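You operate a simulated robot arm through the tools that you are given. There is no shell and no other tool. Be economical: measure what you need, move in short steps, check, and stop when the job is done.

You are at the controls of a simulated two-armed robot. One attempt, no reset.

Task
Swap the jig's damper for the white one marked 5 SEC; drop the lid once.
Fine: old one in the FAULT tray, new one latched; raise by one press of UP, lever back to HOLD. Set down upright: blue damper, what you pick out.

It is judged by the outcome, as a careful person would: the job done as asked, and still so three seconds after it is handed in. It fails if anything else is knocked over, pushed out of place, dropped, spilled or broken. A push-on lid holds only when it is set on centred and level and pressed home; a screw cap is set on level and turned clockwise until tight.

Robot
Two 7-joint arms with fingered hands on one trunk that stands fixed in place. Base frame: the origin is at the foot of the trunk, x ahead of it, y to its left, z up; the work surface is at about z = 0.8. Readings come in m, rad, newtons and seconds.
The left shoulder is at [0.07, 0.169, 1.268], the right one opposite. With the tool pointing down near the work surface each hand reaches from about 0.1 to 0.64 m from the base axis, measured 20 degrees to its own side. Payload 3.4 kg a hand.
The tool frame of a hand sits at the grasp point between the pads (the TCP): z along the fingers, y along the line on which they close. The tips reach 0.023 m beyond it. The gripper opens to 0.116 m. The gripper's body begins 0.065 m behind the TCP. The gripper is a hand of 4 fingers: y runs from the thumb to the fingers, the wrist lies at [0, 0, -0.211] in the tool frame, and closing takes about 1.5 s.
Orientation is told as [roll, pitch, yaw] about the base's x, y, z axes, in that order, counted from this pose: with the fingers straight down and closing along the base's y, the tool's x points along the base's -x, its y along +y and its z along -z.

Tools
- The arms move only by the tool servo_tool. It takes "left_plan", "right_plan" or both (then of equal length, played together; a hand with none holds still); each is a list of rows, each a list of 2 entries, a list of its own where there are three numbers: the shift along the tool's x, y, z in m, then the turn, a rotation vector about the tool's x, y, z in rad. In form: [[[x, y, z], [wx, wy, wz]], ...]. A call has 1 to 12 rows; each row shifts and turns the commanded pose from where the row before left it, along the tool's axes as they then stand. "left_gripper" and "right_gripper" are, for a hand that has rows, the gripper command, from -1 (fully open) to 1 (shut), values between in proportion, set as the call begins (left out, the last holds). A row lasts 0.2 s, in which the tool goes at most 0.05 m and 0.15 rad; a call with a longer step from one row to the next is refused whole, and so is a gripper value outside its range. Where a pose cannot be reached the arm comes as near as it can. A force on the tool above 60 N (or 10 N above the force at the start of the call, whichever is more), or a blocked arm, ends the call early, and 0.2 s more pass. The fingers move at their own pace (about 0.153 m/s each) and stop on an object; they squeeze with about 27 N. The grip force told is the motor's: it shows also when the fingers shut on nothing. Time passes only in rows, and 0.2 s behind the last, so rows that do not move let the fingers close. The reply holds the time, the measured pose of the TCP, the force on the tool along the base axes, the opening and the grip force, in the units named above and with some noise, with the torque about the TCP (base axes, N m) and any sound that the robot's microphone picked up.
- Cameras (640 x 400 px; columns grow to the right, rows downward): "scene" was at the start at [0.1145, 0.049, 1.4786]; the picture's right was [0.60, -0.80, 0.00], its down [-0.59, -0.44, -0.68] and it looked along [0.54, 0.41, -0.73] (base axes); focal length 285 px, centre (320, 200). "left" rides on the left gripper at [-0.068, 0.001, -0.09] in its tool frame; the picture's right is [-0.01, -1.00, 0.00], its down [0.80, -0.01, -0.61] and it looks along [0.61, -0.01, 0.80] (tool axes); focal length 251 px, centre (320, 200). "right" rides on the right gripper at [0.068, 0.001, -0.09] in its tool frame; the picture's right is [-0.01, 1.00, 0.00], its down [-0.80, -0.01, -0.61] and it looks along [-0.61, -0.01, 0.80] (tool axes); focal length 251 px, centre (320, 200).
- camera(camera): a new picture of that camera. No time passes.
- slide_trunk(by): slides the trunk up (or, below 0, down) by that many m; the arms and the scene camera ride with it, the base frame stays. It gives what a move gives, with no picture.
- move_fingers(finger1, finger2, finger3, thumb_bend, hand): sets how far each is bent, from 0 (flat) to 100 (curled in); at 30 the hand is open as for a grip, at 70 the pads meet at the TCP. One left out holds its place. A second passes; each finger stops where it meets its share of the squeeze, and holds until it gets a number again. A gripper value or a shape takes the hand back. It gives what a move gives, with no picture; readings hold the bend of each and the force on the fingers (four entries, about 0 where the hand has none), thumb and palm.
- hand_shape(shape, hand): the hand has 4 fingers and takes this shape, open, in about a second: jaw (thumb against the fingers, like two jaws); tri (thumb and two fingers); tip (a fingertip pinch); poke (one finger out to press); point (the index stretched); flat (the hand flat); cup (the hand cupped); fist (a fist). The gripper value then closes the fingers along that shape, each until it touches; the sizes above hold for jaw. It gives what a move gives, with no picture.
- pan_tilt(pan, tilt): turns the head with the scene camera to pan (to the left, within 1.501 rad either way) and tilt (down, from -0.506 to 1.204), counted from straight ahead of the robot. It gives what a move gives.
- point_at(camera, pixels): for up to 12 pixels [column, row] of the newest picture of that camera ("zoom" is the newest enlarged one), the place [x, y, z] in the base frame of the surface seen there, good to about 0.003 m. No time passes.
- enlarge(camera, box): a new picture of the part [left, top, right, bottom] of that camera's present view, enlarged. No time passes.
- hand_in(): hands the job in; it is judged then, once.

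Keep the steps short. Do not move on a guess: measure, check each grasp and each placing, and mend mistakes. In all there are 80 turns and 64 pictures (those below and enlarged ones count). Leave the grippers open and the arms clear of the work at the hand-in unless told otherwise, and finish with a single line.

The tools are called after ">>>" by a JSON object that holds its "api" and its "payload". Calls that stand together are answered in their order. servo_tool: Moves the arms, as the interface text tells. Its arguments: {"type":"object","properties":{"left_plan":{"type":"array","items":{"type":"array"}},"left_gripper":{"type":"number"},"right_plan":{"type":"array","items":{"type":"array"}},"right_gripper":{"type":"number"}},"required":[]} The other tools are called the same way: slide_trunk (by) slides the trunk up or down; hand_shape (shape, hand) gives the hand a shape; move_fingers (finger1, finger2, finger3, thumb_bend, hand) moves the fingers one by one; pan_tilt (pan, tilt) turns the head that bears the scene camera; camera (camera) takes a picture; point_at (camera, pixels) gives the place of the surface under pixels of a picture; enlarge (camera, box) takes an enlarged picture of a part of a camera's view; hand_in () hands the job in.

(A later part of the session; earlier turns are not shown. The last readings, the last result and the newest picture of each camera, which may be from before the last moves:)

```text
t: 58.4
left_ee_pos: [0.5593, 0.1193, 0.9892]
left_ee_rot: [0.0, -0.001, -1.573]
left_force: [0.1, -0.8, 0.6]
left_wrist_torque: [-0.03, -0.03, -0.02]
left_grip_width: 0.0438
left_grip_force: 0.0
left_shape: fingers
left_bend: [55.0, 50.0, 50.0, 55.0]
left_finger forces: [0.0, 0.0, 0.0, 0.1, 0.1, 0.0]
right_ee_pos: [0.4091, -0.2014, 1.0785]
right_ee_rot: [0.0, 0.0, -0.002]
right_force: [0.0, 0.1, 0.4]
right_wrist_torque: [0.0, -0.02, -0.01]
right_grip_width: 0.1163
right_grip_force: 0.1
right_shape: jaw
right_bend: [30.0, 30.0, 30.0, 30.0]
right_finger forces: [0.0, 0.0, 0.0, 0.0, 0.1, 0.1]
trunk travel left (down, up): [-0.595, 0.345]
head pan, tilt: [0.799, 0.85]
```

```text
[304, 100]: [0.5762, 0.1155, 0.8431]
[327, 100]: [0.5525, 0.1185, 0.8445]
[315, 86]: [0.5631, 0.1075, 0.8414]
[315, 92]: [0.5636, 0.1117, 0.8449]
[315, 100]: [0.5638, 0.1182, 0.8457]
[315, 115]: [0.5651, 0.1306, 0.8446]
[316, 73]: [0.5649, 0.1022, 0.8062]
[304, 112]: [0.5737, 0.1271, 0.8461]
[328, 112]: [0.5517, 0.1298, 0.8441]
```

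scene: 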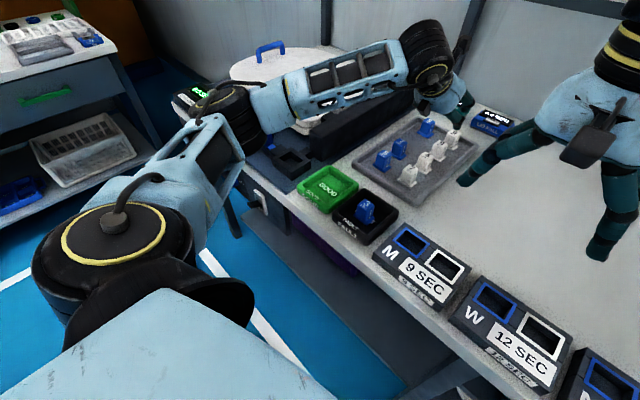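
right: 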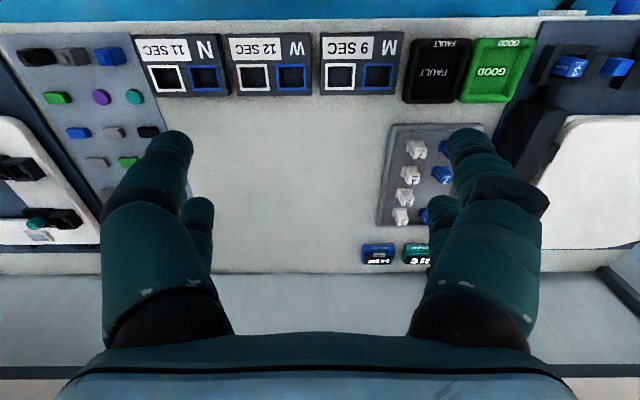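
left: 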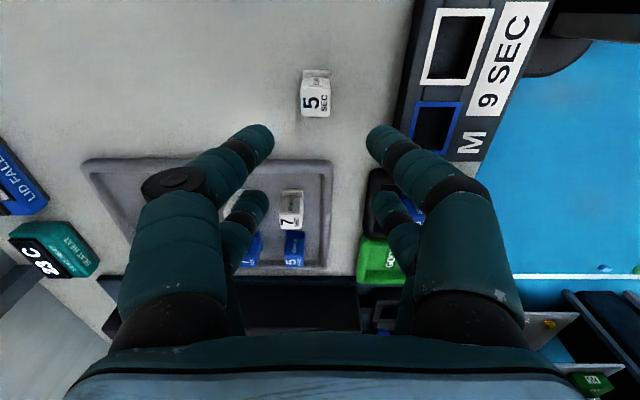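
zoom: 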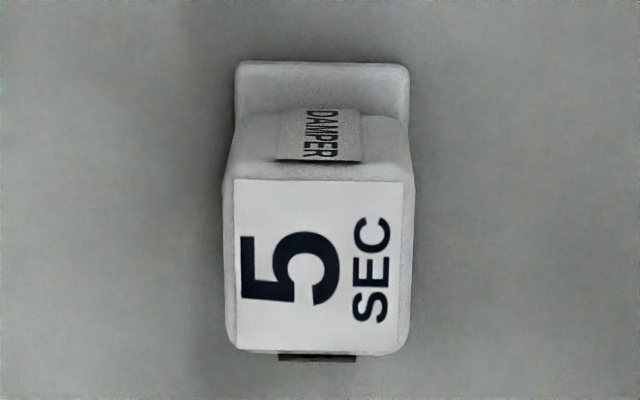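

>>> {"api": "move_fingers", "payload": {"hand": "left", "finger2": 55, "finger3": 55}}

>>> {"api": "servo_tool", "payload": {"left_plan": [[[-0.0163, 0.0042, 0], [0, 0, 0]], [[0, 0, 0.04], [0, 0, 0]], [[0, 0, 0.03], [0, 0, 0]], [[0, 0, 0], [0, 0, 0]]]}}

>>> {"api": "camera", "payload": {"camera": "left"}}

>>> {"api": "point_at", "payload": {"camera": "left", "pixels": [[306, 165], [332, 165], [318, 150], [318, 160], [318, 170], [318, 180]]}}

```text
t: 59.4
left_ee_pos: [0.5599, 0.1197, 0.9891]
left_ee_rot: [0.003, 0.0, -1.572]
left_force: [-0.5, -0.5, 0.5]
left_wrist_torque: [-0.01, -0.01, -0.01]
left_grip_width: 0.0439
left_grip_force: 0.0
left_shape: fingers
left_bend: [55.0, 55.0, 55.0, 55.0]
left_finger forces: [0.0, 0.0, 0.1, 0.0, 0.1, 0.1]
right_ee_pos: [0.4094, -0.201, 1.0791]
right_ee_rot: [0.0, 0.001, 0.0]
right_force: [0.1, 0.2, 0.4]
right_wrist_torque: [0.02, 0.01, 0.02]
right_grip_width: 0.1162
right_grip_force: 0.0
right_shape: jaw
right_bend: [30.0, 30.0, 30.0, 30.0]
right_finger forces: [0.1, 0.0, 0.0, 0.1, 0.1, 0.0]
trunk travel left (down, up): [-0.595, 0.345]
head pan, tilt: [0.799, 0.85]
```

```text
t: 60.4
left_ee_pos: [0.5643, 0.1025, 0.9203]
left_ee_rot: [0.0, 0.001, -1.574]
left_force: [-0.9, -0.4, 0.3]
left_wrist_torque: [0.02, -0.01, -0.02]
left_grip_width: 0.044
left_grip_force: 0.1
left_shape: fingers
left_bend: [55.0, 55.0, 55.0, 55.0]
left_finger forces: [0.0, 0.1, 0.0, 0.0, 0.1, 0.1]
right_ee_pos: [0.4096, -0.2008, 1.0781]
right_ee_rot: [-0.001, 0.0, 0.0]
right_force: [0.3, 0.7, -0.1]
right_wrist_torque: [-0.01, 0.04, -0.02]
right_grip_width: 0.1161
right_grip_force: 0.1
right_shape: jaw
right_bend: [30.0, 30.0, 30.0, 30.0]
right_finger forces: [0.1, 0.1, 0.0, 0.0, 0.1, 0.0]
trunk travel left (down, up): [-0.595, 0.345]
head pan, tilt: [0.799, 0.85]
```

```text
15 pictures are left
```

left: 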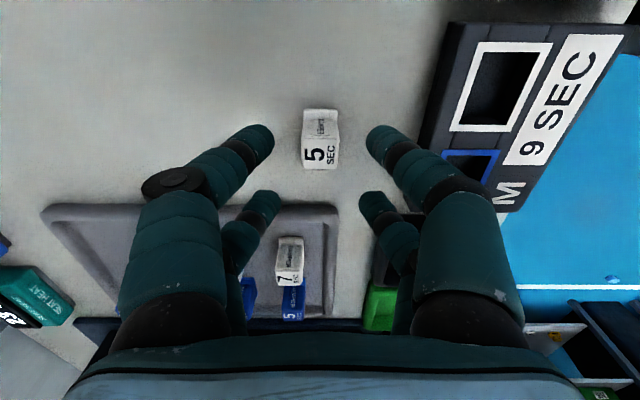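

```text
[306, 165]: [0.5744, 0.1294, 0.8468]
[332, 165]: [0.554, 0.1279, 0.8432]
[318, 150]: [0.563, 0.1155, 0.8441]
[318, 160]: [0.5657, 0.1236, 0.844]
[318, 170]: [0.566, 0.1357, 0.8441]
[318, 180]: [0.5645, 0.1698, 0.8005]
```

Aligned, apart from a 1.5 mm shift in +y. I'll descend to TCP z .8515 and close fingers 2 and 3.

>>> {"api": "servo_tool", "payload": {"left_plan": [[[0.0015, 0, 0.03], [0, 0, 0]], [[0, 0, 0.025], [0, 0, 0]], [[0, 0, 0.014], [0, 0, 0]], [[0, 0, 0], [0, 0, 0]]]}}

>>> {"api": "move_fingers", "payload": {"hand": "left", "finger2": 74, "finger3": 74}}

>>> {"api": "servo_tool", "payload": {"left_plan": [[[0, 0, -0.01], [0, 0, 0]], [[0, 0, -0.03], [0, 0, 0]], [[0, 0, -0.04], [0, 0, 0]], [[0, 0, -0.035], [0, 0, 0]], [[0, 0, 0], [0, 0, 0]]]}}

>>> {"api": "camera", "payload": {"camera": "left"}}

```text
t: 61.4
left_ee_pos: [0.5655, 0.1041, 0.8513]
left_ee_rot: [0.0, 0.001, -1.572]
left_force: [-0.1, 0.0, 0.0]
left_wrist_torque: [0.03, -0.05, 0.04]
left_grip_width: 0.0441
left_grip_force: 0.1
left_shape: fingers
left_bend: [55.0, 55.0, 55.0, 55.0]
left_finger forces: [0.1, 0.0, 0.0, 0.0, 0.0, 0.0]
right_ee_pos: [0.4105, -0.1999, 1.0778]
right_ee_rot: [0.0, 0.0, -0.001]
right_force: [0.6, 0.6, 0.1]
right_wrist_torque: [-0.03, -0.03, -0.03]
right_grip_width: 0.1156
right_grip_force: 0.0
right_shape: jaw
right_bend: [30.0, 30.0, 30.0, 30.0]
right_finger forces: [0.0, 0.0, 0.0, 0.1, 0.1, 0.0]
trunk travel left (down, up): [-0.595, 0.345]
head pan, tilt: [0.799, 0.85]
```

```text
t: 62.4
left_ee_pos: [0.5661, 0.106, 0.8506]
left_ee_rot: [-0.001, 0.0, -1.572]
left_force: [-0.1, 0.5, 0.0]
left_wrist_torque: [-0.01, 0.0, -0.01]
left_grip_width: 0.0436
left_grip_force: 7.5
left_shape: fingers
left_bend: [55.0, 63.0, 62.0, 55.0]
left_finger forces: [0.1, 7.2, 7.3, 0.1, 0.1, 0.0]
right_ee_pos: [0.4088, -0.2008, 1.078]
right_ee_rot: [-0.001, -0.001, 0.0]
right_force: [0.4, 0.9, 0.0]
right_wrist_torque: [0.02, -0.03, 0.0]
right_grip_width: 0.1158
right_grip_force: 0.1
right_shape: jaw
right_bend: [30.0, 30.0, 30.0, 30.0]
right_finger forces: [0.0, 0.0, 0.0, 0.1, 0.0, 0.0]
trunk travel left (down, up): [-0.595, 0.345]
head pan, tilt: [0.799, 0.85]
```

```text
t: 63.6
left_ee_pos: [0.564, 0.1058, 0.9643]
left_ee_rot: [-0.001, -0.001, -1.572]
left_force: [0.7, -0.1, 0.5]
left_wrist_torque: [0.03, 0.02, 0.01]
left_grip_width: 0.0439
left_grip_force: 6.8
left_shape: fingers
left_bend: [55.0, 63.0, 62.0, 55.0]
left_finger forces: [0.1, 7.3, 7.3, 0.0, 0.0, 0.0]
right_ee_pos: [0.4103, -0.2, 1.0785]
right_ee_rot: [0.0, 0.002, 0.001]
right_force: [0.5, 0.5, -0.5]
right_wrist_torque: [-0.02, 0.01, 0.03]
right_grip_width: 0.1161
right_grip_force: 0.1
right_shape: jaw
right_bend: [30.0, 30.0, 30.0, 30.0]
right_finger forces: [0.1, 0.1, 0.0, 0.0, 0.0, 0.1]
trunk travel left (down, up): [-0.595, 0.345]
head pan, tilt: [0.799, 0.85]
```

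```text
14 pictures are left
```

left: 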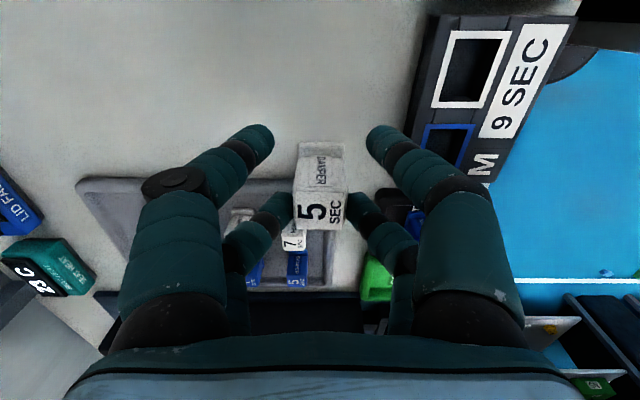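

Held well. I'll measure the part's offset from the TCP so I can compute the insertion pose.

>>> {"api": "point_at", "payload": {"camera": "left", "pixels": [[318, 226], [318, 215], [318, 198], [318, 190], [298, 210], [343, 210], [318, 170], [318, 146]]}}

>>> {"api": "servo_tool", "payload": {"left_plan": [[[0.046, -0.0172, 0], [0, 0, 0]], [[0.046, -0.0172, 0], [0, 0, 0]], [[0.046, -0.0172, 0], [0, 0, 0]], [[0.046, -0.0172, 0], [0, 0, 0]], [[0.046, -0.0172, 0], [0, 0, 0]], [[0.046, -0.0172, 0], [0, 0, 0]], [[0.046, -0.0172, 0], [0, 0, 0]], [[0.046, -0.0172, 0], [0, 0, 0]], [[0, 0, 0], [0, 0, 0]]]}}

>>> {"api": "camera", "payload": {"camera": "left"}}

>>> {"api": "point_at", "payload": {"camera": "left", "pixels": [[318, 110], [288, 115], [348, 115], [318, 226], [318, 198], [318, 86], [318, 100], [300, 120], [335, 120], [298, 210], [343, 210]]}}

```text
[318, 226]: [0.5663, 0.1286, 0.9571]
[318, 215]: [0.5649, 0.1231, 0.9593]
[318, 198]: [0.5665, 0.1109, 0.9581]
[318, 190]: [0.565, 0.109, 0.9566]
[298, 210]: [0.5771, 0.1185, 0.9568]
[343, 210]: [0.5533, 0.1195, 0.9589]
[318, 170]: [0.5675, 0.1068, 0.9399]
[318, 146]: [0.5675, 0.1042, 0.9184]
```

```text
t: 65.6
left_ee_pos: [0.4283, 0.4741, 0.966]
left_ee_rot: [0.0, 0.0, -1.574]
left_force: [0.4, 0.5, -0.7]
left_wrist_torque: [0.0, 0.02, 0.02]
left_grip_width: 0.0435
left_grip_force: 7.2
left_shape: fingers
left_bend: [55.0, 63.0, 63.0, 55.0]
left_finger forces: [0.0, 7.3, 7.2, 0.0, 0.1, 0.1]
right_ee_pos: [0.4119, -0.1994, 1.078]
right_ee_rot: [0.001, 0.002, -0.001]
right_force: [0.6, 0.1, 0.3]
right_wrist_torque: [0.0, 0.0, 0.03]
right_grip_width: 0.1156
right_grip_force: 0.0
right_shape: jaw
right_bend: [30.0, 30.0, 30.0, 30.0]
right_finger forces: [0.0, 0.0, 0.0, 0.1, 0.1, 0.1]
trunk travel left (down, up): [-0.595, 0.345]
head pan, tilt: [0.799, 0.85]
```

```text
13 pictures are left
```

left: 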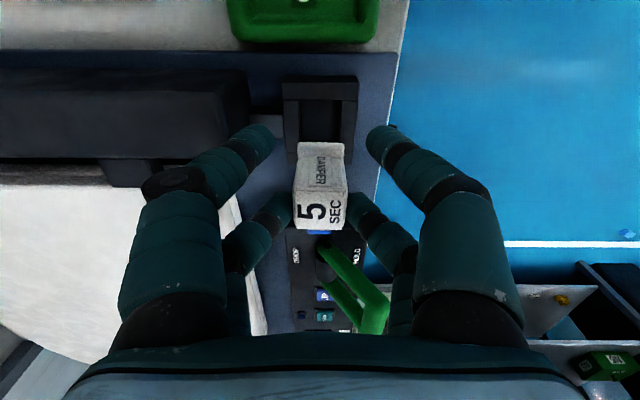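

```text
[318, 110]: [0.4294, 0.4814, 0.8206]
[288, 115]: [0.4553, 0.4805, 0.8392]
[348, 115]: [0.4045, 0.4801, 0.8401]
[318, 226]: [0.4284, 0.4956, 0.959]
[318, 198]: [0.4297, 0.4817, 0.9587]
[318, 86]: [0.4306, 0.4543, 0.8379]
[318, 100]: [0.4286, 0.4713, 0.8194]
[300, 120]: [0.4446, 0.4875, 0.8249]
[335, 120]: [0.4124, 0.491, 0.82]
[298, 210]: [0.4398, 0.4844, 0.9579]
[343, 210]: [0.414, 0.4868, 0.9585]
```

The part sits about 2.5 mm nearer −y than the old one did, so the target is TCP (.427, .4768, .870). I'll descend to just above the socket and check.

>>> {"api": "servo_tool", "payload": {"left_plan": [[[0.0025, -0.0012, 0.02], [0, 0, 0]], [[0, 0, 0.02], [0, 0, 0]], [[0, 0, 0.022], [0, 0, 0]], [[0, 0, 0], [0, 0, 0]]]}}

>>> {"api": "enlarge", "payload": {"camera": "left", "box": [240, 80, 400, 260]}}

```text
t: 66.6
left_ee_pos: [0.4262, 0.4755, 0.9035]
left_ee_rot: [0.0, 0.001, -1.569]
left_force: [-0.3, 0.5, -0.6]
left_wrist_torque: [-0.04, 0.02, 0.02]
left_grip_width: 0.0437
left_grip_force: 6.3
left_shape: fingers
left_bend: [55.0, 63.0, 63.0, 55.0]
left_finger forces: [0.0, 7.1, 7.2, 0.0, 0.0, 0.0]
right_ee_pos: [0.4104, -0.1995, 1.0788]
right_ee_rot: [0.001, 0.001, 0.002]
right_force: [-0.1, 0.7, 0.4]
right_wrist_torque: [0.0, -0.02, 0.04]
right_grip_width: 0.1159
right_grip_force: 0.1
right_shape: jaw
right_bend: [30.0, 30.0, 30.0, 30.0]
right_finger forces: [0.0, 0.0, 0.0, 0.0, 0.0, 0.1]
trunk travel left (down, up): [-0.595, 0.345]
head pan, tilt: [0.799, 0.85]
```

```text
2.22 times, centred on (320, 170) of left
```

zoom: 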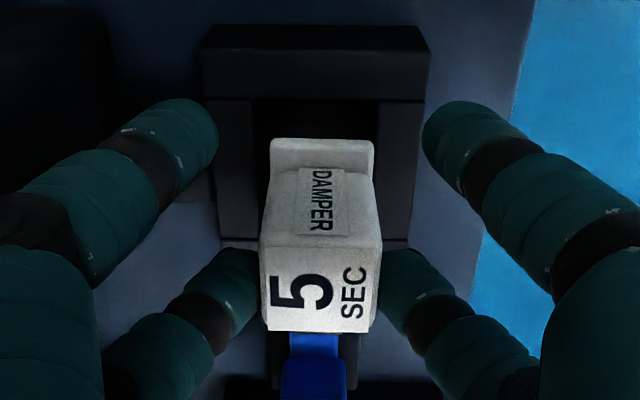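

The pocket is about 2 mm further +x than the part. I'll shift and lower into the socket slowly, watching the force.

>>> {"api": "servo_tool", "payload": {"left_plan": [[[0.0005, 0.002, 0], [0, 0, 0]], [[0, 0, 0.006], [0, 0, 0]], [[0, 0, 0.006], [0, 0, 0]], [[0, 0, 0.004], [0, 0, 0]]]}}

>>> {"api": "servo_tool", "payload": {"left_plan": [[[0, 0, 0.004], [0, 0, 0]], [[0, 0, 0.004], [0, 0, 0]], [[0, 0, 0.004], [0, 0, 0]]]}}

```text
t: 67.6
left_ee_pos: [0.4275, 0.4761, 0.8874]
left_ee_rot: [0.0, 0.0, -1.573]
left_force: [0.3, -0.1, -0.8]
left_wrist_torque: [-0.02, 0.0, 0.01]
left_grip_width: 0.0438
left_grip_force: 7.1
left_shape: fingers
left_bend: [55.0, 63.0, 63.0, 55.0]
left_finger forces: [0.1, 7.2, 7.1, 0.0, 0.0, 0.0]
right_ee_pos: [0.4107, -0.2006, 1.0773]
right_ee_rot: [0.0, 0.0, 0.001]
right_force: [0.9, -0.5, -0.3]
right_wrist_torque: [-0.02, 0.03, -0.01]
right_grip_width: 0.1159
right_grip_force: 0.2
right_shape: jaw
right_bend: [30.0, 30.0, 30.0, 30.0]
right_finger forces: [0.0, 0.0, 0.0, 0.0, 0.1, 0.0]
trunk travel left (down, up): [-0.595, 0.345]
head pan, tilt: [0.799, 0.85]
```

```text
t: 68.4
left_ee_pos: [0.4271, 0.4768, 0.8746]
left_ee_rot: [-0.001, 0.0, -1.571]
left_force: [-0.6, 0.4, -0.3]
left_wrist_torque: [0.01, -0.02, -0.01]
left_grip_width: 0.0439
left_grip_force: 6.5
left_shape: fingers
left_bend: [55.0, 63.0, 63.0, 55.0]
left_finger forces: [0.0, 7.2, 7.1, 0.1, 0.1, 0.0]
right_ee_pos: [0.4094, -0.2001, 1.0784]
right_ee_rot: [0.0, -0.001, 0.001]
right_force: [0.3, -0.5, -0.5]
right_wrist_torque: [0.04, 0.01, 0.02]
right_grip_width: 0.1159
right_grip_force: 0.2
right_shape: jaw
right_bend: [30.0, 30.0, 30.0, 30.0]
right_finger forces: [0.0, 0.0, 0.0, 0.0, 0.0, 0.0]
trunk travel left (down, up): [-0.595, 0.345]
head pan, tilt: [0.799, 0.85]
```

It's entering freely with no resistance. A few more millimetres down to the socket floor.

>>> {"api": "servo_tool", "payload": {"left_plan": [[[0, 0, 0.002], [0, 0, 0]], [[0, 0, 0.0015], [0, 0, 0]], [[0, 0, 0.001], [0, 0, 0]]]}}

>>> {"api": "servo_tool", "payload": {"left_plan": [[[0, 0, 0.0008], [0, 0, 0]], [[0, 0, 0.0007], [0, 0, 0]]]}}

```text
t: 69.2
left_ee_pos: [0.4274, 0.4759, 0.8695]
left_ee_rot: [0.001, 0.0, -1.573]
left_force: [-0.2, -0.1, -0.4]
left_wrist_torque: [-0.02, 0.01, 0.0]
left_grip_width: 0.0438
left_grip_force: 7.0
left_shape: fingers
left_bend: [55.0, 63.0, 63.0, 55.0]
left_finger forces: [0.0, 7.2, 7.2, 0.0, 0.0, 0.0]
right_ee_pos: [0.4096, -0.2005, 1.0779]
right_ee_rot: [-0.001, -0.001, 0.0]
right_force: [-0.5, 0.8, -1.0]
right_wrist_torque: [-0.04, -0.01, -0.03]
right_grip_width: 0.116
right_grip_force: 0.1
right_shape: jaw
right_bend: [30.0, 30.0, 30.0, 30.0]
right_finger forces: [0.0, 0.1, 0.0, 0.0, 0.0, 0.0]
trunk travel left (down, up): [-0.595, 0.345]
head pan, tilt: [0.799, 0.85]
```

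```text
t: 69.8
left_ee_pos: [0.4267, 0.4757, 0.8693]
left_ee_rot: [0.002, -0.001, -1.572]
left_force: [0.2, 0.6, 1.1]
left_wrist_torque: [0.08, -0.03, 0.01]
left_grip_width: 0.0439
left_grip_force: 7.5
left_shape: fingers
left_bend: [55.0, 63.0, 63.0, 55.0]
left_finger forces: [0.1, 7.5, 7.6, 0.0, 0.0, 0.1]
right_ee_pos: [0.4111, -0.2005, 1.0784]
right_ee_rot: [0.001, 0.001, -0.001]
right_force: [-0.1, 0.3, 0.8]
right_wrist_torque: [0.0, 0.0, -0.03]
right_grip_width: 0.1155
right_grip_force: 0.1
right_shape: jaw
right_bend: [30.0, 30.0, 30.0, 30.0]
right_finger forces: [0.1, 0.1, 0.1, 0.0, 0.0, 0.0]
trunk travel left (down, up): [-0.595, 0.345]
head pan, tilt: [0.799, 0.85]
```

It's touching the socket floor at the same height the old damper sat. I'll release, rise, and look.

>>> {"api": "move_fingers", "payload": {"hand": "left", "finger2": 54, "finger3": 54}}

>>> {"api": "servo_tool", "payload": {"left_plan": [[[0, 0, -0.02], [0, 0, 0]], [[0, 0, -0.03], [0, 0, 0]], [[0, 0, -0.03], [0, 0, 0]], [[0, 0, 0], [0, 0.133, 0]], [[0, 0, 0], [0, 0.133, 0]], [[0, 0, 0], [0, 0.134, 0]], [[0.034, 0, 0.0145], [0, 0, 0]], [[0.034, 0, 0.0145], [0, 0, 0]]]}}

>>> {"api": "camera", "payload": {"camera": "left"}}

```text
t: 70.8
left_ee_pos: [0.4272, 0.4762, 0.869]
left_ee_rot: [0.0, 0.0, -1.572]
left_force: [-0.3, 0.2, -0.2]
left_wrist_torque: [-0.01, 0.0, 0.04]
left_grip_width: 0.0436
left_grip_force: 0.1
left_shape: fingers
left_bend: [55.0, 54.0, 54.0, 55.0]
left_finger forces: [0.0, 0.1, 0.0, 0.0, 0.1, 0.0]
right_ee_pos: [0.4088, -0.2016, 1.0795]
right_ee_rot: [0.001, 0.001, 0.002]
right_force: [0.1, -0.3, -0.2]
right_wrist_torque: [0.01, 0.04, 0.02]
right_grip_width: 0.1157
right_grip_force: 0.0
right_shape: jaw
right_bend: [30.0, 30.0, 30.0, 30.0]
right_finger forces: [0.0, 0.1, 0.1, 0.1, 0.0, 0.0]
trunk travel left (down, up): [-0.595, 0.345]
head pan, tilt: [0.799, 0.85]
```

```text
t: 72.6
left_ee_pos: [0.4293, 0.5443, 0.9497]
left_ee_rot: [0.001, 0.406, -1.578]
left_force: [-0.3, -0.5, 0.1]
left_wrist_torque: [-0.03, 0.0, -0.01]
left_grip_width: 0.044
left_grip_force: 0.0
left_shape: fingers
left_bend: [55.0, 54.0, 54.0, 55.0]
left_finger forces: [0.1, 0.0, 0.1, 0.0, 0.0, 0.0]
left hand out of reach, approached as far as the arm can: row 8
right_ee_pos: [0.4095, -0.2004, 1.0776]
right_ee_rot: [0.001, -0.001, -0.001]
right_force: [-0.3, -0.4, 0.1]
right_wrist_torque: [0.02, 0.0, 0.03]
right_grip_width: 0.1157
right_grip_force: 0.0
right_shape: jaw
right_bend: [30.0, 30.0, 30.0, 30.0]
right_finger forces: [0.0, 0.0, 0.0, 0.0, 0.0, 0.0]
trunk travel left (down, up): [-0.595, 0.345]
head pan, tilt: [0.799, 0.85]
```

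```text
11 pictures are left
```

left: 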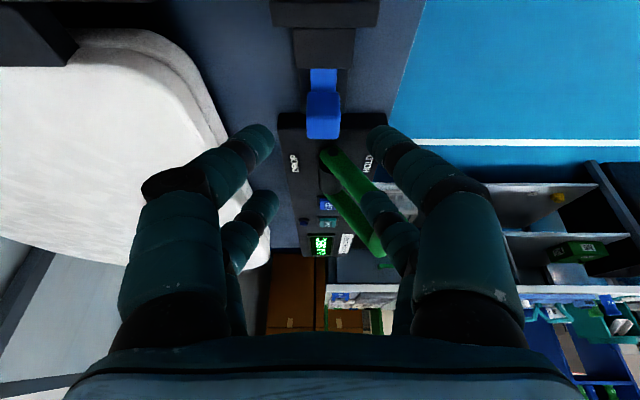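

I'm now short on reach because the trunk is low. I'll raise it back 0.18 m (that also lifts the hands), set the pinch fingers as before, and line up above the bolt's cube.

>>> {"api": "slide_trunk", "payload": {"by": 0.18}}

>>> {"api": "move_fingers", "payload": {"hand": "left", "finger1": 45, "finger2": 100, "finger3": 100, "thumb_bend": 45}}

>>> {"api": "servo_tool", "payload": {"left_plan": [[[-0.0094, -0.0005, 0.0373], [0, 0, 0]], [[-0.0094, -0.0005, 0.0373], [0, 0, 0]], [[-0.0094, -0.0005, 0.0373], [0, 0, 0]], [[-0.0094, -0.0005, 0.0373], [0, 0, 0]], [[-0.0094, -0.0005, 0.0373], [0, 0, 0]], [[0, 0, 0], [0, 0, 0]]]}}

```text
t: 74.6
left_ee_pos: [0.43, 0.5445, 1.1286]
left_ee_rot: [0.001, 0.403, -1.577]
left_force: [-0.4, -0.2, 0.4]
left_wrist_torque: [-0.03, -0.01, 0.0]
left_grip_width: 0.0438
left_grip_force: 0.0
left_shape: fingers
left_bend: [55.0, 54.0, 54.0, 55.0]
left_finger forces: [0.1, 0.0, 0.0, 0.1, 0.1, 0.0]
right_ee_pos: [0.4105, -0.2001, 1.2579]
right_ee_rot: [0.0, -0.001, -0.001]
right_force: [-0.1, -0.5, 0.0]
right_wrist_torque: [0.0, 0.0, -0.04]
right_grip_width: 0.1159
right_grip_force: 0.0
right_shape: jaw
right_bend: [30.0, 30.0, 30.0, 30.0]
right_finger forces: [0.1, 0.0, 0.0, 0.0, 0.0, 0.0]
trunk travel left (down, up): [-0.775, 0.165]
head pan, tilt: [0.799, 0.85]
```

```text
t: 75.6
left_ee_pos: [0.4306, 0.5455, 1.1297]
left_ee_rot: [0.001, 0.403, -1.578]
left_force: [-0.7, 0.1, 0.4]
left_wrist_torque: [0.0, 0.0, 0.02]
left_grip_width: 0.0724
left_grip_force: 0.0
left_shape: fingers
left_bend: [45.0, 74.0, 74.0, 45.0]
left_finger forces: [0.1, 0.0, 0.1, 0.0, 0.0, 0.0]
right_ee_pos: [0.41, -0.2009, 1.2586]
right_ee_rot: [0.0, 0.0, 0.0]
right_force: [-0.4, 0.0, -0.4]
right_wrist_torque: [-0.01, 0.0, 0.03]
right_grip_width: 0.1158
right_grip_force: 0.0
right_shape: jaw
right_bend: [30.0, 30.0, 30.0, 30.0]
right_finger forces: [0.0, 0.0, 0.0, 0.1, 0.0, 0.0]
trunk travel left (down, up): [-0.775, 0.165]
head pan, tilt: [0.799, 0.85]
```

```text
t: 77.0
left_ee_pos: [0.4269, 0.5747, 0.9386]
left_ee_rot: [0.0, 0.405, -1.579]
left_force: [-1.0, 0.4, -0.4]
left_wrist_torque: [-0.01, -0.01, 0.02]
left_grip_width: 0.0727
left_grip_force: 0.0
left_shape: fingers
left_bend: [45.0, 74.0, 74.0, 45.0]
left_finger forces: [0.0, 0.0, 0.0, 0.0, 0.1, 0.0]
right_ee_pos: [0.4102, -0.1995, 1.2583]
right_ee_rot: [-0.002, 0.001, 0.0]
right_force: [-0.3, -0.1, -0.3]
right_wrist_torque: [0.04, 0.03, 0.01]
right_grip_width: 0.1158
right_grip_force: 0.3
right_shape: jaw
right_bend: [30.0, 30.0, 30.0, 30.0]
right_finger forces: [0.0, 0.0, 0.0, 0.1, 0.0, 0.0]
trunk travel left (down, up): [-0.775, 0.165]
head pan, tilt: [0.799, 0.85]
```

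Fingers 2 and 3 met each other, so I'll curl finger3 first, then finger2.

>>> {"api": "move_fingers", "payload": {"hand": "left", "finger2": 40, "finger3": 100}}

>>> {"api": "move_fingers", "payload": {"hand": "left", "finger2": 100}}

>>> {"api": "servo_tool", "payload": {"left_plan": [[[0, 0, 0.02], [0, 0, 0]], [[0, 0, 0.02], [0, 0, 0]], [[0, 0, 0.015], [0, 0, 0]], [[-0.001, 0, 0.013], [0, 0, 0]]]}}

>>> {"api": "move_fingers", "payload": {"hand": "left", "finger1": 72, "thumb_bend": 72}}

```text
t: 78.0
left_ee_pos: [0.4263, 0.5741, 0.9392]
left_ee_rot: [0.002, 0.403, -1.578]
left_force: [0.3, 0.2, -0.1]
left_wrist_torque: [-0.05, -0.03, 0.04]
left_grip_width: 0.0728
left_grip_force: 0.0
left_shape: fingers
left_bend: [45.0, 40.0, 100.0, 45.0]
left_finger forces: [0.1, 0.0, 0.0, 0.1, 0.0, 0.1]
right_ee_pos: [0.4101, -0.2008, 1.2577]
right_ee_rot: [0.0, 0.0, 0.0]
right_force: [-0.7, -0.1, 0.3]
right_wrist_torque: [0.04, 0.0, 0.01]
right_grip_width: 0.116
right_grip_force: 0.1
right_shape: jaw
right_bend: [30.0, 30.0, 30.0, 30.0]
right_finger forces: [0.0, 0.1, 0.1, 0.1, 0.0, 0.1]
trunk travel left (down, up): [-0.775, 0.165]
head pan, tilt: [0.799, 0.85]
```

```text
t: 79.0
left_ee_pos: [0.4279, 0.5764, 0.9375]
left_ee_rot: [0.0, 0.403, -1.58]
left_force: [-0.2, -0.3, -0.1]
left_wrist_torque: [-0.03, 0.01, 0.0]
left_grip_width: 0.0728
left_grip_force: 0.0
left_shape: fingers
left_bend: [45.0, 90.0, 100.0, 45.0]
left_finger forces: [0.1, 0.1, 0.1, 0.0, 0.0, 0.0]
right_ee_pos: [0.4097, -0.2001, 1.2581]
right_ee_rot: [-0.001, 0.001, 0.0]
right_force: [-0.8, 1.5, -0.4]
right_wrist_torque: [0.01, 0.04, 0.0]
right_grip_width: 0.1157
right_grip_force: 0.2
right_shape: jaw
right_bend: [30.0, 30.0, 30.0, 30.0]
right_finger forces: [0.0, 0.0, 0.1, 0.0, 0.1, 0.0]
trunk travel left (down, up): [-0.775, 0.165]
head pan, tilt: [0.799, 0.85]
```

```text
t: 80.0
left_ee_pos: [0.4281, 0.6003, 0.8757]
left_ee_rot: [0.0, 0.404, -1.577]
left_force: [1.0, -0.5, -0.2]
left_wrist_torque: [-0.05, 0.01, 0.01]
left_grip_width: 0.0726
left_grip_force: 0.1
left_shape: fingers
left_bend: [45.0, 91.0, 100.0, 45.0]
left_finger forces: [0.1, 0.1, 0.1, 0.1, 0.0, 0.0]
right_ee_pos: [0.4108, -0.2002, 1.2586]
right_ee_rot: [0.001, 0.002, 0.0]
right_force: [-0.2, -0.3, -0.2]
right_wrist_torque: [-0.02, 0.01, 0.0]
right_grip_width: 0.1158
right_grip_force: 0.0
right_shape: jaw
right_bend: [30.0, 30.0, 30.0, 30.0]
right_finger forces: [0.0, 0.0, 0.1, 0.1, 0.0, 0.1]
trunk travel left (down, up): [-0.775, 0.165]
head pan, tilt: [0.799, 0.85]
```

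```text
t: 81.0
left_ee_pos: [0.4272, 0.5992, 0.8759]
left_ee_rot: [0.001, 0.404, -1.577]
left_force: [-3.3, -0.4, -4.3]
left_wrist_torque: [0.03, 0.07, -0.07]
left_grip_width: 0.022
left_grip_force: 8.3
left_shape: fingers
left_bend: [62.0, 91.0, 100.0, 64.0]
left_finger forces: [6.9, 0.0, 0.0, 0.1, 9.9, 0.0]
right_ee_pos: [0.4111, -0.2005, 1.2589]
right_ee_rot: [0.002, 0.0, 0.001]
right_force: [0.8, -0.9, 0.5]
right_wrist_torque: [0.02, 0.0, 0.0]
right_grip_width: 0.1159
right_grip_force: 0.1
right_shape: jaw
right_bend: [30.0, 30.0, 30.0, 30.0]
right_finger forces: [0.0, 0.1, 0.0, 0.0, 0.1, 0.1]
trunk travel left (down, up): [-0.775, 0.165]
head pan, tilt: [0.799, 0.85]
```

The cube is gripped (width .022). I'll slide the bolt back toward −y by about 0.021 m, expecting a stop near TCP y .578.

>>> {"api": "servo_tool", "payload": {"left_plan": [[[-0.0046, 0, -0.002], [0, 0, 0]], [[-0.0046, 0, -0.002], [0, 0, 0]], [[-0.0046, 0, -0.002], [0, 0, 0]], [[-0.0037, 0, -0.0016], [0, 0, 0]]]}}

>>> {"api": "servo_tool", "payload": {"left_plan": [[[-0.0018, 0, -0.0008], [0, 0, 0]], [[-0.0018, 0, -0.0008], [0, 0, 0]]]}}

```text
t: 82.0
left_ee_pos: [0.4281, 0.5822, 0.8771]
left_ee_rot: [0.0, 0.404, -1.578]
left_force: [-4.9, 0.0, -5.6]
left_wrist_torque: [0.08, 0.1, -0.06]
left_grip_width: 0.0222
left_grip_force: 8.1
left_shape: fingers
left_bend: [63.0, 91.0, 100.0, 64.0]
left_finger forces: [5.9, 0.1, 0.1, 0.0, 10.8, 0.1]
right_ee_pos: [0.4094, -0.1995, 1.2577]
right_ee_rot: [-0.001, 0.0, 0.001]
right_force: [0.5, 0.5, 0.2]
right_wrist_torque: [-0.01, -0.01, -0.01]
right_grip_width: 0.1157
right_grip_force: 0.0
right_shape: jaw
right_bend: [30.0, 30.0, 30.0, 30.0]
right_finger forces: [0.0, 0.0, 0.0, 0.0, 0.1, 0.0]
trunk travel left (down, up): [-0.775, 0.165]
head pan, tilt: [0.799, 0.85]
```

```text
t: 82.6
left_ee_pos: [0.4265, 0.5793, 0.8775]
left_ee_rot: [0.002, 0.404, -1.576]
left_force: [-2.7, 9.0, -4.0]
left_wrist_torque: [0.22, 0.07, 0.0]
left_grip_width: 0.0224
left_grip_force: 7.8
left_shape: fingers
left_bend: [63.0, 91.0, 100.0, 64.0]
left_finger forces: [6.7, 0.0, 0.1, 0.0, 9.2, 0.0]
right_ee_pos: [0.4086, -0.1973, 1.2594]
right_ee_rot: [-0.001, 0.0, 0.0]
right_force: [0.7, -0.6, 0.0]
right_wrist_torque: [-0.03, -0.02, -0.02]
right_grip_width: 0.1162
right_grip_force: 0.1
right_shape: jaw
right_bend: [30.0, 30.0, 30.0, 30.0]
right_finger forces: [0.0, 0.1, 0.1, 0.1, 0.0, 0.1]
trunk travel left (down, up): [-0.775, 0.165]
head pan, tilt: [0.799, 0.85]
```

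A firm end stop came at the original position, so the bolt is home. I'll release, retreat and look.

>>> {"api": "move_fingers", "payload": {"hand": "left", "finger1": 45, "thumb_bend": 45}}

>>> {"api": "servo_tool", "payload": {"left_plan": [[[0, 0, -0.03], [0, 0, 0]], [[0, 0, -0.04], [0, 0, 0]], [[-0.0177, 0, -0.0437], [0, 0, 0]], [[-0.0177, 0, -0.0437], [0, 0, 0]], [[-0.0177, 0, -0.0437], [0, 0, 0]], [[0, 0, 0], [0, 0, 0]]]}}

>>> {"api": "enlarge", "payload": {"camera": "left", "box": [240, 60, 400, 260]}}

```text
t: 83.6
left_ee_pos: [0.4275, 0.5771, 0.8782]
left_ee_rot: [-0.002, 0.404, -1.577]
left_force: [-0.1, 0.0, -0.4]
left_wrist_torque: [0.0, 0.01, 0.03]
left_grip_width: 0.0724
left_grip_force: 0.0
left_shape: fingers
left_bend: [45.0, 91.0, 100.0, 45.0]
left_finger forces: [0.0, 0.0, 0.0, 0.0, 0.0, 0.1]
right_ee_pos: [0.4109, -0.2007, 1.2587]
right_ee_rot: [-0.001, 0.0, -0.001]
right_force: [0.3, -0.7, -0.6]
right_wrist_torque: [0.01, -0.02, -0.02]
right_grip_width: 0.116
right_grip_force: 0.1
right_shape: jaw
right_bend: [30.0, 30.0, 30.0, 30.0]
right_finger forces: [0.1, 0.1, 0.0, 0.0, 0.0, 0.1]
trunk travel left (down, up): [-0.775, 0.165]
head pan, tilt: [0.799, 0.85]
```

```text
t: 85.0
left_ee_pos: [0.426, 0.4491, 1.0433]
left_ee_rot: [0.001, 0.404, -1.578]
left_force: [0.1, 0.7, -0.7]
left_wrist_torque: [-0.01, -0.02, -0.01]
left_grip_width: 0.0728
left_grip_force: 0.1
left_shape: fingers
left_bend: [45.0, 91.0, 100.0, 45.0]
left_finger forces: [0.0, 0.1, 0.1, 0.0, 0.0, 0.0]
right_ee_pos: [0.4088, -0.1996, 1.2582]
right_ee_rot: [0.0, 0.002, 0.001]
right_force: [0.1, -0.1, 0.3]
right_wrist_torque: [0.01, 0.0, -0.01]
right_grip_width: 0.1159
right_grip_force: 0.0
right_shape: jaw
right_bend: [30.0, 30.0, 30.0, 30.0]
right_finger forces: [0.1, 0.0, 0.0, 0.1, 0.1, 0.0]
trunk travel left (down, up): [-0.775, 0.165]
head pan, tilt: [0.799, 0.85]
```

```text
2.00 times, centred on (320, 160) of left
```

zoom: 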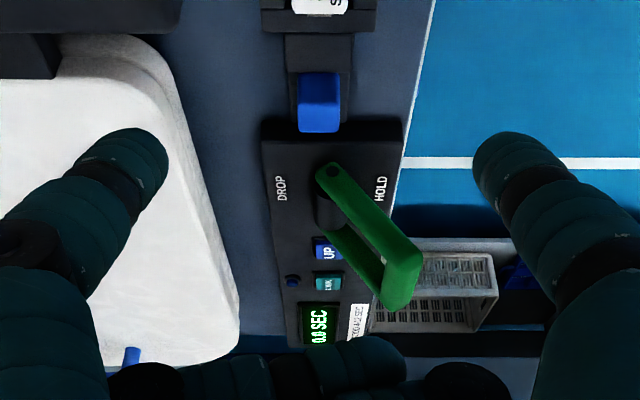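

The bolt cube is seated against its guide. I'll measure UP and the lever precisely from this view.

>>> {"api": "point_at", "payload": {"camera": "zoom", "pixels": [[324, 245], [320, 252], [333, 172], [340, 230], [355, 265], [400, 250], [410, 275], [395, 300], [345, 195], [380, 280], [330, 282], [335, 210]]}}

```text
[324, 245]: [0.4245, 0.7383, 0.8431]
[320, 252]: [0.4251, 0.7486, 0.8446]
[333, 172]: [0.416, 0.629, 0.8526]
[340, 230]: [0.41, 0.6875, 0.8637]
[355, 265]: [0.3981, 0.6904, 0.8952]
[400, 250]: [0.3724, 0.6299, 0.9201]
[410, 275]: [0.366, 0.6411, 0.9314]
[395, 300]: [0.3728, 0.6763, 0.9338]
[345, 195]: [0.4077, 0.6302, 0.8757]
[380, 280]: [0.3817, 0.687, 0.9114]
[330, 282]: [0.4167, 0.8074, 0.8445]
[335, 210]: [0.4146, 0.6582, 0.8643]
```

UP is centred near (.423, .75, .845). The lever bar leans over x≈.366, y .625–.697, z≤.935. I'll approach UP diagonally, tilted 0.6 rad outward along the shoulder's radial direction so the palm passes above the lever end. First I'll raise, reorient, and set the trunk.

>>> {"api": "servo_tool", "payload": {"left_plan": [[[0.0175, 0, -0.0414], [0, 0, 0]], [[0.0175, 0, -0.0414], [0, 0, 0]], [[0.0175, 0, -0.0414], [0, 0, 0]], [[0, 0, 0], [0, -0.1347, 0]], [[0, 0, 0], [0, -0.1347, 0]], [[0, 0, 0], [0, -0.1347, 0]], [[0, 0, 0], [0, 0, 0.14]], [[0, 0, 0], [0, 0, 0.14]], [[0, 0, 0], [0, 0, 0.14]], [[0, 0, 0], [0, 0, 0.14]]]}}

>>> {"api": "servo_tool", "payload": {"left_plan": [[[0, 0, 0], [0, 0.15, 0]], [[0, 0, 0], [0, 0.15, 0]], [[0, 0, 0], [0, 0.15, 0]], [[0, 0, 0], [0, 0.15, 0]], [[0, 0, 0], [0, 0, 0]]]}}

>>> {"api": "slide_trunk", "payload": {"by": -0.14}}

>>> {"api": "move_fingers", "payload": {"hand": "left", "finger1": 75, "thumb_bend": 75}}

```text
t: 87.2
left_ee_pos: [0.4091, 0.3993, 1.1653]
left_ee_rot: [-0.001, 0.002, -1.911]
left_force: [0.2, 0.3, 0.5]
left_wrist_torque: [-0.04, 0.01, 0.0]
left_grip_width: 0.0727
left_grip_force: 0.0
left_shape: fingers
left_bend: [45.0, 91.0, 100.0, 45.0]
left_finger forces: [0.1, 0.0, 0.0, 0.0, 0.0, 0.0]
left hand out of reach, approached as far as the arm can: row 8, 9, 10
right_ee_pos: [0.4098, -0.1997, 1.2587]
right_ee_rot: [0.0, -0.002, 0.0]
right_force: [-0.1, 1.2, -0.4]
right_wrist_torque: [0.0, -0.02, 0.0]
right_grip_width: 0.1159
right_grip_force: 0.0
right_shape: jaw
right_bend: [30.0, 30.0, 30.0, 30.0]
right_finger forces: [0.0, 0.1, 0.0, 0.1, 0.1, 0.0]
trunk travel left (down, up): [-0.775, 0.165]
head pan, tilt: [0.799, 0.85]
```

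```text
t: 88.4
left_ee_pos: [0.4089, 0.4001, 1.1664]
left_ee_rot: [0.001, 0.604, -1.91]
left_force: [-0.3, -0.2, 0.6]
left_wrist_torque: [-0.03, -0.01, 0.01]
left_grip_width: 0.0728
left_grip_force: 0.1
left_shape: fingers
left_bend: [45.0, 91.0, 100.0, 45.0]
left_finger forces: [0.1, 0.0, 0.0, 0.0, 0.1, 0.1]
right_ee_pos: [0.4095, -0.2005, 1.2589]
right_ee_rot: [0.0, 0.0, -0.001]
right_force: [-0.1, -0.1, -0.5]
right_wrist_torque: [0.03, -0.02, 0.01]
right_grip_width: 0.1157
right_grip_force: 0.0
right_shape: jaw
right_bend: [30.0, 30.0, 30.0, 30.0]
right_finger forces: [0.0, 0.0, 0.0, 0.0, 0.0, 0.1]
trunk travel left (down, up): [-0.775, 0.165]
head pan, tilt: [0.799, 0.85]
```

```text
t: 90.1
left_ee_pos: [0.4096, 0.3996, 1.027]
left_ee_rot: [-0.002, 0.603, -1.91]
left_force: [0.5, -0.2, 0.5]
left_wrist_torque: [-0.02, -0.01, 0.03]
left_grip_width: 0.0729
left_grip_force: 0.1
left_shape: fingers
left_bend: [45.0, 91.0, 100.0, 45.0]
left_finger forces: [0.0, 0.0, 0.1, 0.0, 0.1, 0.0]
right_ee_pos: [0.4101, -0.2006, 1.118]
right_ee_rot: [0.002, 0.0, 0.0]
right_force: [-0.8, -0.3, 0.0]
right_wrist_torque: [0.03, -0.04, 0.03]
right_grip_width: 0.1159
right_grip_force: 0.0
right_shape: jaw
right_bend: [30.0, 30.0, 30.0, 30.0]
right_finger forces: [0.0, 0.0, 0.0, 0.0, 0.1, 0.0]
trunk travel left (down, up): [-0.635, 0.305]
head pan, tilt: [0.799, 0.85]
```

```text
t: 91.1
left_ee_pos: [0.4081, 0.3992, 1.026]
left_ee_rot: [-0.003, 0.6, -1.913]
left_force: [-0.7, 1.1, 0.2]
left_wrist_torque: [0.03, -0.03, 0.03]
left_grip_width: 0.0002
left_grip_force: 0.1
left_shape: fingers
left_bend: [73.0, 91.0, 100.0, 72.0]
left_finger forces: [0.1, 0.0, 0.0, 0.0, 0.0, 0.1]
right_ee_pos: [0.4092, -0.2006, 1.1177]
right_ee_rot: [0.002, 0.0, -0.002]
right_force: [0.3, -0.8, 0.6]
right_wrist_torque: [0.01, 0.0, 0.01]
right_grip_width: 0.116
right_grip_force: 0.0
right_shape: jaw
right_bend: [30.0, 30.0, 30.0, 30.0]
right_finger forces: [0.1, 0.1, 0.0, 0.0, 0.0, 0.1]
trunk travel left (down, up): [-0.635, 0.305]
head pan, tilt: [0.799, 0.85]
```

Yaw stopped at −1.91. With the tilt in place I'll try the last 0.2 rad of yaw again.

>>> {"api": "servo_tool", "payload": {"left_plan": [[[0, 0, 0], [-0.0565, 0, 0.0825]], [[0, 0, 0], [-0.0565, 0, 0.0825]], [[0, 0, 0], [0, 0, 0]]]}}

```text
t: 91.9
left_ee_pos: [0.409, 0.3994, 1.0265]
left_ee_rot: [-0.002, 0.602, -2.114]
left_force: [-0.6, -0.4, 0.4]
left_wrist_torque: [-0.04, -0.02, 0.02]
left_grip_width: 0.0
left_grip_force: 0.1
left_shape: fingers
left_bend: [73.0, 91.0, 100.0, 72.0]
left_finger forces: [0.0, 0.0, 0.0, 0.0, 0.0, 0.0]
right_ee_pos: [0.4095, -0.2011, 1.1176]
right_ee_rot: [0.001, 0.002, 0.0]
right_force: [0.2, 0.0, 0.5]
right_wrist_torque: [0.0, 0.01, 0.04]
right_grip_width: 0.1161
right_grip_force: 0.0
right_shape: jaw
right_bend: [30.0, 30.0, 30.0, 30.0]
right_finger forces: [0.0, 0.1, 0.0, 0.1, 0.0, 0.1]
trunk travel left (down, up): [-0.635, 0.305]
head pan, tilt: [0.799, 0.85]
```

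Yaw reached −2.114. Now I'll move over toward the UP button, staying above the lever.

>>> {"api": "servo_tool", "payload": {"left_plan": [[[0.0267, -0.0242, 0.023], [0, 0, 0]], [[0.0267, -0.0242, 0.023], [0, 0, 0]], [[0.0267, -0.0242, 0.023], [0, 0, 0]], [[0.0267, -0.0242, 0.023], [0, 0, 0]], [[0.0267, -0.0242, 0.023], [0, 0, 0]], [[0.0267, -0.0242, 0.023], [0, 0, 0]], [[0.0267, -0.0242, 0.023], [0, 0, 0]], [[0, 0, 0], [0, 0, 0]]]}}

```text
t: 93.7
left_ee_pos: [0.4086, 0.4106, 1.026]
left_ee_rot: [-0.001, 0.601, -2.11]
left_force: [-0.8, -0.1, -0.7]
left_wrist_torque: [-0.01, 0.0, 0.01]
left_grip_width: 0.0002
left_grip_force: 0.0
left_shape: fingers
left_bend: [73.0, 91.0, 100.0, 72.0]
left_finger forces: [0.0, 0.0, 0.0, 0.1, 0.0, 0.1]
left hand out of reach, approached as far as the arm can: row 1, 2, 3, 4, 5, 6, 7
right_ee_pos: [0.4101, -0.1997, 1.1183]
right_ee_rot: [0.001, -0.002, -0.001]
right_force: [0.1, 0.0, 0.1]
right_wrist_torque: [0.0, -0.02, -0.01]
right_grip_width: 0.116
right_grip_force: 0.0
right_shape: jaw
right_bend: [30.0, 30.0, 30.0, 30.0]
right_finger forces: [0.0, 0.1, 0.0, 0.0, 0.0, 0.1]
trunk travel left (down, up): [-0.635, 0.305]
head pan, tilt: [0.799, 0.85]
```

That wrist orientation is near a joint limit. I'll take the mirror orientation instead (yaw about +1.03, tilting the other way), which suits the arm's natural direction, and use fingers 2 and 3 as the pressing pair.

>>> {"api": "servo_tool", "payload": {"left_plan": [[[0, 0, 0], [0, -0.15, 0]], [[0, 0, 0], [0, -0.15, 0]], [[0, 0, 0], [0, -0.15, 0]], [[0, 0, 0], [0, -0.15, 0]], [[0, 0, 0], [0, 0, -0.1427]], [[0, 0, 0], [0, 0, -0.1427]], [[0, 0, 0], [0, 0, -0.1427]], [[0, 0, 0], [0, 0, -0.1427]], [[0, 0, 0], [0, 0, -0.1427]], [[0, 0, 0], [0, 0, -0.1427]], [[0, 0, 0], [0, 0, -0.1427]], [[0, 0, 0], [0, 0, -0.1427]]]}}

>>> {"api": "servo_tool", "payload": {"left_plan": [[[0, 0, 0], [0, 0, -0.1427]], [[0, 0, 0], [0, 0, -0.1427]], [[0, 0, 0], [0, 0, -0.1427]], [[0, 0, 0], [0, 0, -0.1427]], [[0, 0, 0], [0, 0, -0.1427]], [[0, 0, 0], [0, 0, -0.1427]], [[0, 0, 0], [0, 0, -0.1427]], [[0, 0, 0], [0, 0, -0.1427]], [[0, 0, 0], [0, 0, -0.1427]], [[0, 0, 0], [0, 0, -0.1427]], [[0, 0, 0], [0, 0, -0.1427]], [[0, 0, 0], [0, 0, 0]]]}}

>>> {"api": "move_fingers", "payload": {"hand": "left", "finger1": 40, "finger2": 40, "finger3": 40, "thumb_bend": 100}}

>>> {"api": "move_fingers", "payload": {"hand": "left", "finger1": 100, "finger2": 75, "finger3": 75}}

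```text
t: 96.3
left_ee_pos: [0.4009, 0.3449, 1.0159]
left_ee_rot: [0.134, 0.069, -1.005]
left_force: [-0.5, 0.3, -0.5]
left_wrist_torque: [0.02, -0.01, 0.02]
left_grip_width: 0.0
left_grip_force: 0.1
left_shape: fingers
left_bend: [73.0, 91.0, 100.0, 72.0]
left_finger forces: [0.0, 0.0, 0.0, 0.1, 0.0, 0.0]
left hand out of reach, approached as far as the arm can: row 1, 2, 3, 4
right_ee_pos: [0.4096, -0.1998, 1.1193]
right_ee_rot: [-0.001, 0.0, 0.0]
right_force: [0.2, -0.1, 0.7]
right_wrist_torque: [-0.01, -0.03, -0.02]
right_grip_width: 0.1162
right_grip_force: 0.1
right_shape: jaw
right_bend: [30.0, 30.0, 30.0, 30.0]
right_finger forces: [0.1, 0.0, 0.0, 0.0, 0.0, 0.0]
trunk travel left (down, up): [-0.635, 0.305]
head pan, tilt: [0.799, 0.85]
```

```text
t: 98.9
left_ee_pos: [0.3994, 0.3448, 1.0161]
left_ee_rot: [0.071, -0.135, 0.555]
left_force: [-0.5, 0.0, 0.5]
left_wrist_torque: [0.01, -0.02, 0.0]
left_grip_width: 0.0002
left_grip_force: 0.1
left_shape: fingers
left_bend: [73.0, 91.0, 100.0, 72.0]
left_finger forces: [0.0, 0.0, 0.0, 0.1, 0.0, 0.1]
right_ee_pos: [0.4097, -0.2004, 1.1176]
right_ee_rot: [0.0, 0.0, 0.001]
right_force: [0.4, 0.2, 0.5]
right_wrist_torque: [0.03, -0.03, 0.02]
right_grip_width: 0.1158
right_grip_force: 0.1
right_shape: jaw
right_bend: [30.0, 30.0, 30.0, 30.0]
right_finger forces: [0.0, 0.0, 0.1, 0.0, 0.0, 0.1]
trunk travel left (down, up): [-0.635, 0.305]
head pan, tilt: [0.799, 0.85]
```

```text
t: 99.9
left_ee_pos: [0.3995, 0.3456, 1.0155]
left_ee_rot: [0.07, -0.135, 0.554]
left_force: [0.1, -0.1, 0.0]
left_wrist_torque: [0.02, 0.0, 0.02]
left_grip_width: 0.0259
left_grip_force: 0.0
left_shape: fingers
left_bend: [40.0, 40.0, 40.0, 100.0]
left_finger forces: [0.1, 0.1, 0.0, 0.1, 0.1, 0.1]
right_ee_pos: [0.4089, -0.1996, 1.1182]
right_ee_rot: [-0.001, -0.001, -0.001]
right_force: [0.5, 0.5, -0.3]
right_wrist_torque: [-0.01, 0.02, 0.01]
right_grip_width: 0.1156
right_grip_force: 0.1
right_shape: jaw
right_bend: [30.0, 30.0, 30.0, 30.0]
right_finger forces: [0.0, 0.1, 0.0, 0.1, 0.1, 0.0]
trunk travel left (down, up): [-0.635, 0.305]
head pan, tilt: [0.799, 0.85]
```

```text
t: 100.9
left_ee_pos: [0.3996, 0.3441, 1.015]
left_ee_rot: [0.07, -0.134, 0.555]
left_force: [-0.4, -0.3, 0.4]
left_wrist_torque: [0.02, 0.01, -0.04]
left_grip_width: 0.0154
left_grip_force: 0.0
left_shape: fingers
left_bend: [59.0, 73.0, 73.0, 100.0]
left_finger forces: [0.0, 0.0, 0.0, 0.0, 0.0, 0.0]
right_ee_pos: [0.4103, -0.1993, 1.1182]
right_ee_rot: [0.0, -0.001, 0.0]
right_force: [0.5, -0.7, -1.0]
right_wrist_torque: [0.03, 0.02, -0.03]
right_grip_width: 0.1159
right_grip_force: 0.1
right_shape: jaw
right_bend: [30.0, 30.0, 30.0, 30.0]
right_finger forces: [0.1, 0.0, 0.0, 0.0, 0.0, 0.0]
trunk travel left (down, up): [-0.635, 0.305]
head pan, tilt: [0.799, 0.85]
```

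>>> {"api": "servo_tool", "payload": {"left_plan": [[[0, 0, 0], [0.07, 0, 0]], [[0, 0, 0], [0, 0.135, 0]], [[0, 0, 0], [0, 0, -0.119]], [[0, 0, 0], [0, 0, -0.119]], [[0, 0, 0], [0, 0, -0.119]], [[0, 0, 0], [0, 0, -0.118]], [[0, 0, 0], [0, -0.15, 0]], [[0, 0, 0], [0, -0.15, 0]], [[0, 0, 0], [0, -0.15, 0]], [[0, 0, 0], [0, -0.15, 0]], [[0, 0, 0], [0, 0, 0]]]}}

>>> {"api": "move_fingers", "payload": {"hand": "left", "finger1": 100, "thumb_bend": 40}}

>>> {"api": "move_fingers", "payload": {"hand": "left", "finger1": 100, "thumb_bend": 100}}

```text
t: 103.3
left_ee_pos: [0.4007, 0.345, 1.0144]
left_ee_rot: [0.001, -0.601, 1.028]
left_force: [-1.0, 0.0, -0.3]
left_wrist_torque: [-0.01, 0.02, 0.02]
left_grip_width: 0.015
left_grip_force: 0.1
left_shape: fingers
left_bend: [59.0, 73.0, 73.0, 100.0]
left_finger forces: [0.0, 0.0, 0.0, 0.1, 0.0, 0.0]
right_ee_pos: [0.4088, -0.1999, 1.1182]
right_ee_rot: [0.0, 0.0, 0.0]
right_force: [0.0, -0.1, -0.2]
right_wrist_torque: [0.01, 0.0, -0.03]
right_grip_width: 0.1161
right_grip_force: 0.1
right_shape: jaw
right_bend: [30.0, 30.0, 30.0, 30.0]
right_finger forces: [0.0, 0.0, 0.0, 0.0, 0.0, 0.1]
trunk travel left (down, up): [-0.635, 0.305]
head pan, tilt: [0.799, 0.85]
```

```text
t: 104.3
left_ee_pos: [0.3999, 0.3445, 1.015]
left_ee_rot: [0.0, -0.6, 1.027]
left_force: [-0.2, 0.8, -0.3]
left_wrist_torque: [0.01, -0.01, 0.02]
left_grip_width: 0.0437
left_grip_force: 0.0
left_shape: fingers
left_bend: [100.0, 73.0, 73.0, 40.0]
left_finger forces: [0.0, 0.0, 0.1, 0.0, 0.0, 0.0]
right_ee_pos: [0.4097, -0.1993, 1.118]
right_ee_rot: [0.0, 0.001, -0.001]
right_force: [-1.0, -0.3, -0.3]
right_wrist_torque: [-0.01, -0.02, -0.06]
right_grip_width: 0.1159
right_grip_force: 0.1
right_shape: jaw
right_bend: [30.0, 30.0, 30.0, 30.0]
right_finger forces: [0.0, 0.1, 0.0, 0.1, 0.0, 0.0]
trunk travel left (down, up): [-0.635, 0.305]
head pan, tilt: [0.799, 0.85]
```

```text
t: 105.3
left_ee_pos: [0.4009, 0.345, 1.0148]
left_ee_rot: [0.001, -0.602, 1.028]
left_force: [0.0, 0.3, 0.5]
left_wrist_torque: [-0.03, 0.02, -0.05]
left_grip_width: 0.0272
left_grip_force: 0.0
left_shape: fingers
left_bend: [100.0, 73.0, 73.0, 97.0]
left_finger forces: [0.0, 0.0, 0.1, 0.0, 0.0, 0.1]
right_ee_pos: [0.4091, -0.2007, 1.1192]
right_ee_rot: [0.001, -0.001, -0.001]
right_force: [0.1, -0.5, -0.8]
right_wrist_torque: [0.01, -0.01, 0.04]
right_grip_width: 0.1157
right_grip_force: 0.2
right_shape: jaw
right_bend: [30.0, 30.0, 30.0, 30.0]
right_finger forces: [0.0, 0.0, 0.0, 0.0, 0.0, 0.0]
trunk travel left (down, up): [-0.635, 0.305]
head pan, tilt: [0.799, 0.85]
```

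Good: yaw 1.03, tilt 0.6, fingers 2 and 3 pinched as the presser and the others curled. I'll move over toward UP, above the lever.

>>> {"api": "servo_tool", "payload": {"left_plan": [[[-0.0295, 0.0238, 0.0225], [0, 0, 0]], [[-0.0295, 0.0238, 0.0225], [0, 0, 0]], [[-0.0295, 0.0238, 0.0225], [0, 0, 0]], [[-0.0295, 0.0238, 0.0225], [0, 0, 0]], [[-0.0295, 0.0238, 0.0225], [0, 0, 0]], [[-0.0295, 0.0238, 0.0225], [0, 0, 0]], [[-0.0295, 0.0238, 0.0225], [0, 0, 0]], [[-0.0295, 0.0238, 0.0225], [0, 0, 0]], [[0, 0, 0], [0, 0, 0]]]}}

```text
t: 107.3
left_ee_pos: [0.3885, 0.6976, 1.0017]
left_ee_rot: [0.0, -0.6, 1.026]
left_force: [-0.2, -0.9, -0.3]
left_wrist_torque: [0.02, 0.04, 0.0]
left_grip_width: 0.0272
left_grip_force: 0.0
left_shape: fingers
left_bend: [100.0, 73.0, 73.0, 97.0]
left_finger forces: [0.0, 0.1, 0.0, 0.0, 0.0, 0.1]
right_ee_pos: [0.4108, -0.202, 1.1181]
right_ee_rot: [-0.001, -0.001, -0.001]
right_force: [-0.3, -0.1, 0.4]
right_wrist_torque: [0.0, -0.01, -0.02]
right_grip_width: 0.1158
right_grip_force: 0.0
right_shape: jaw
right_bend: [30.0, 30.0, 30.0, 30.0]
right_finger forces: [0.0, 0.0, 0.1, 0.0, 0.0, 0.0]
trunk travel left (down, up): [-0.635, 0.305]
head pan, tilt: [0.799, 0.85]
```

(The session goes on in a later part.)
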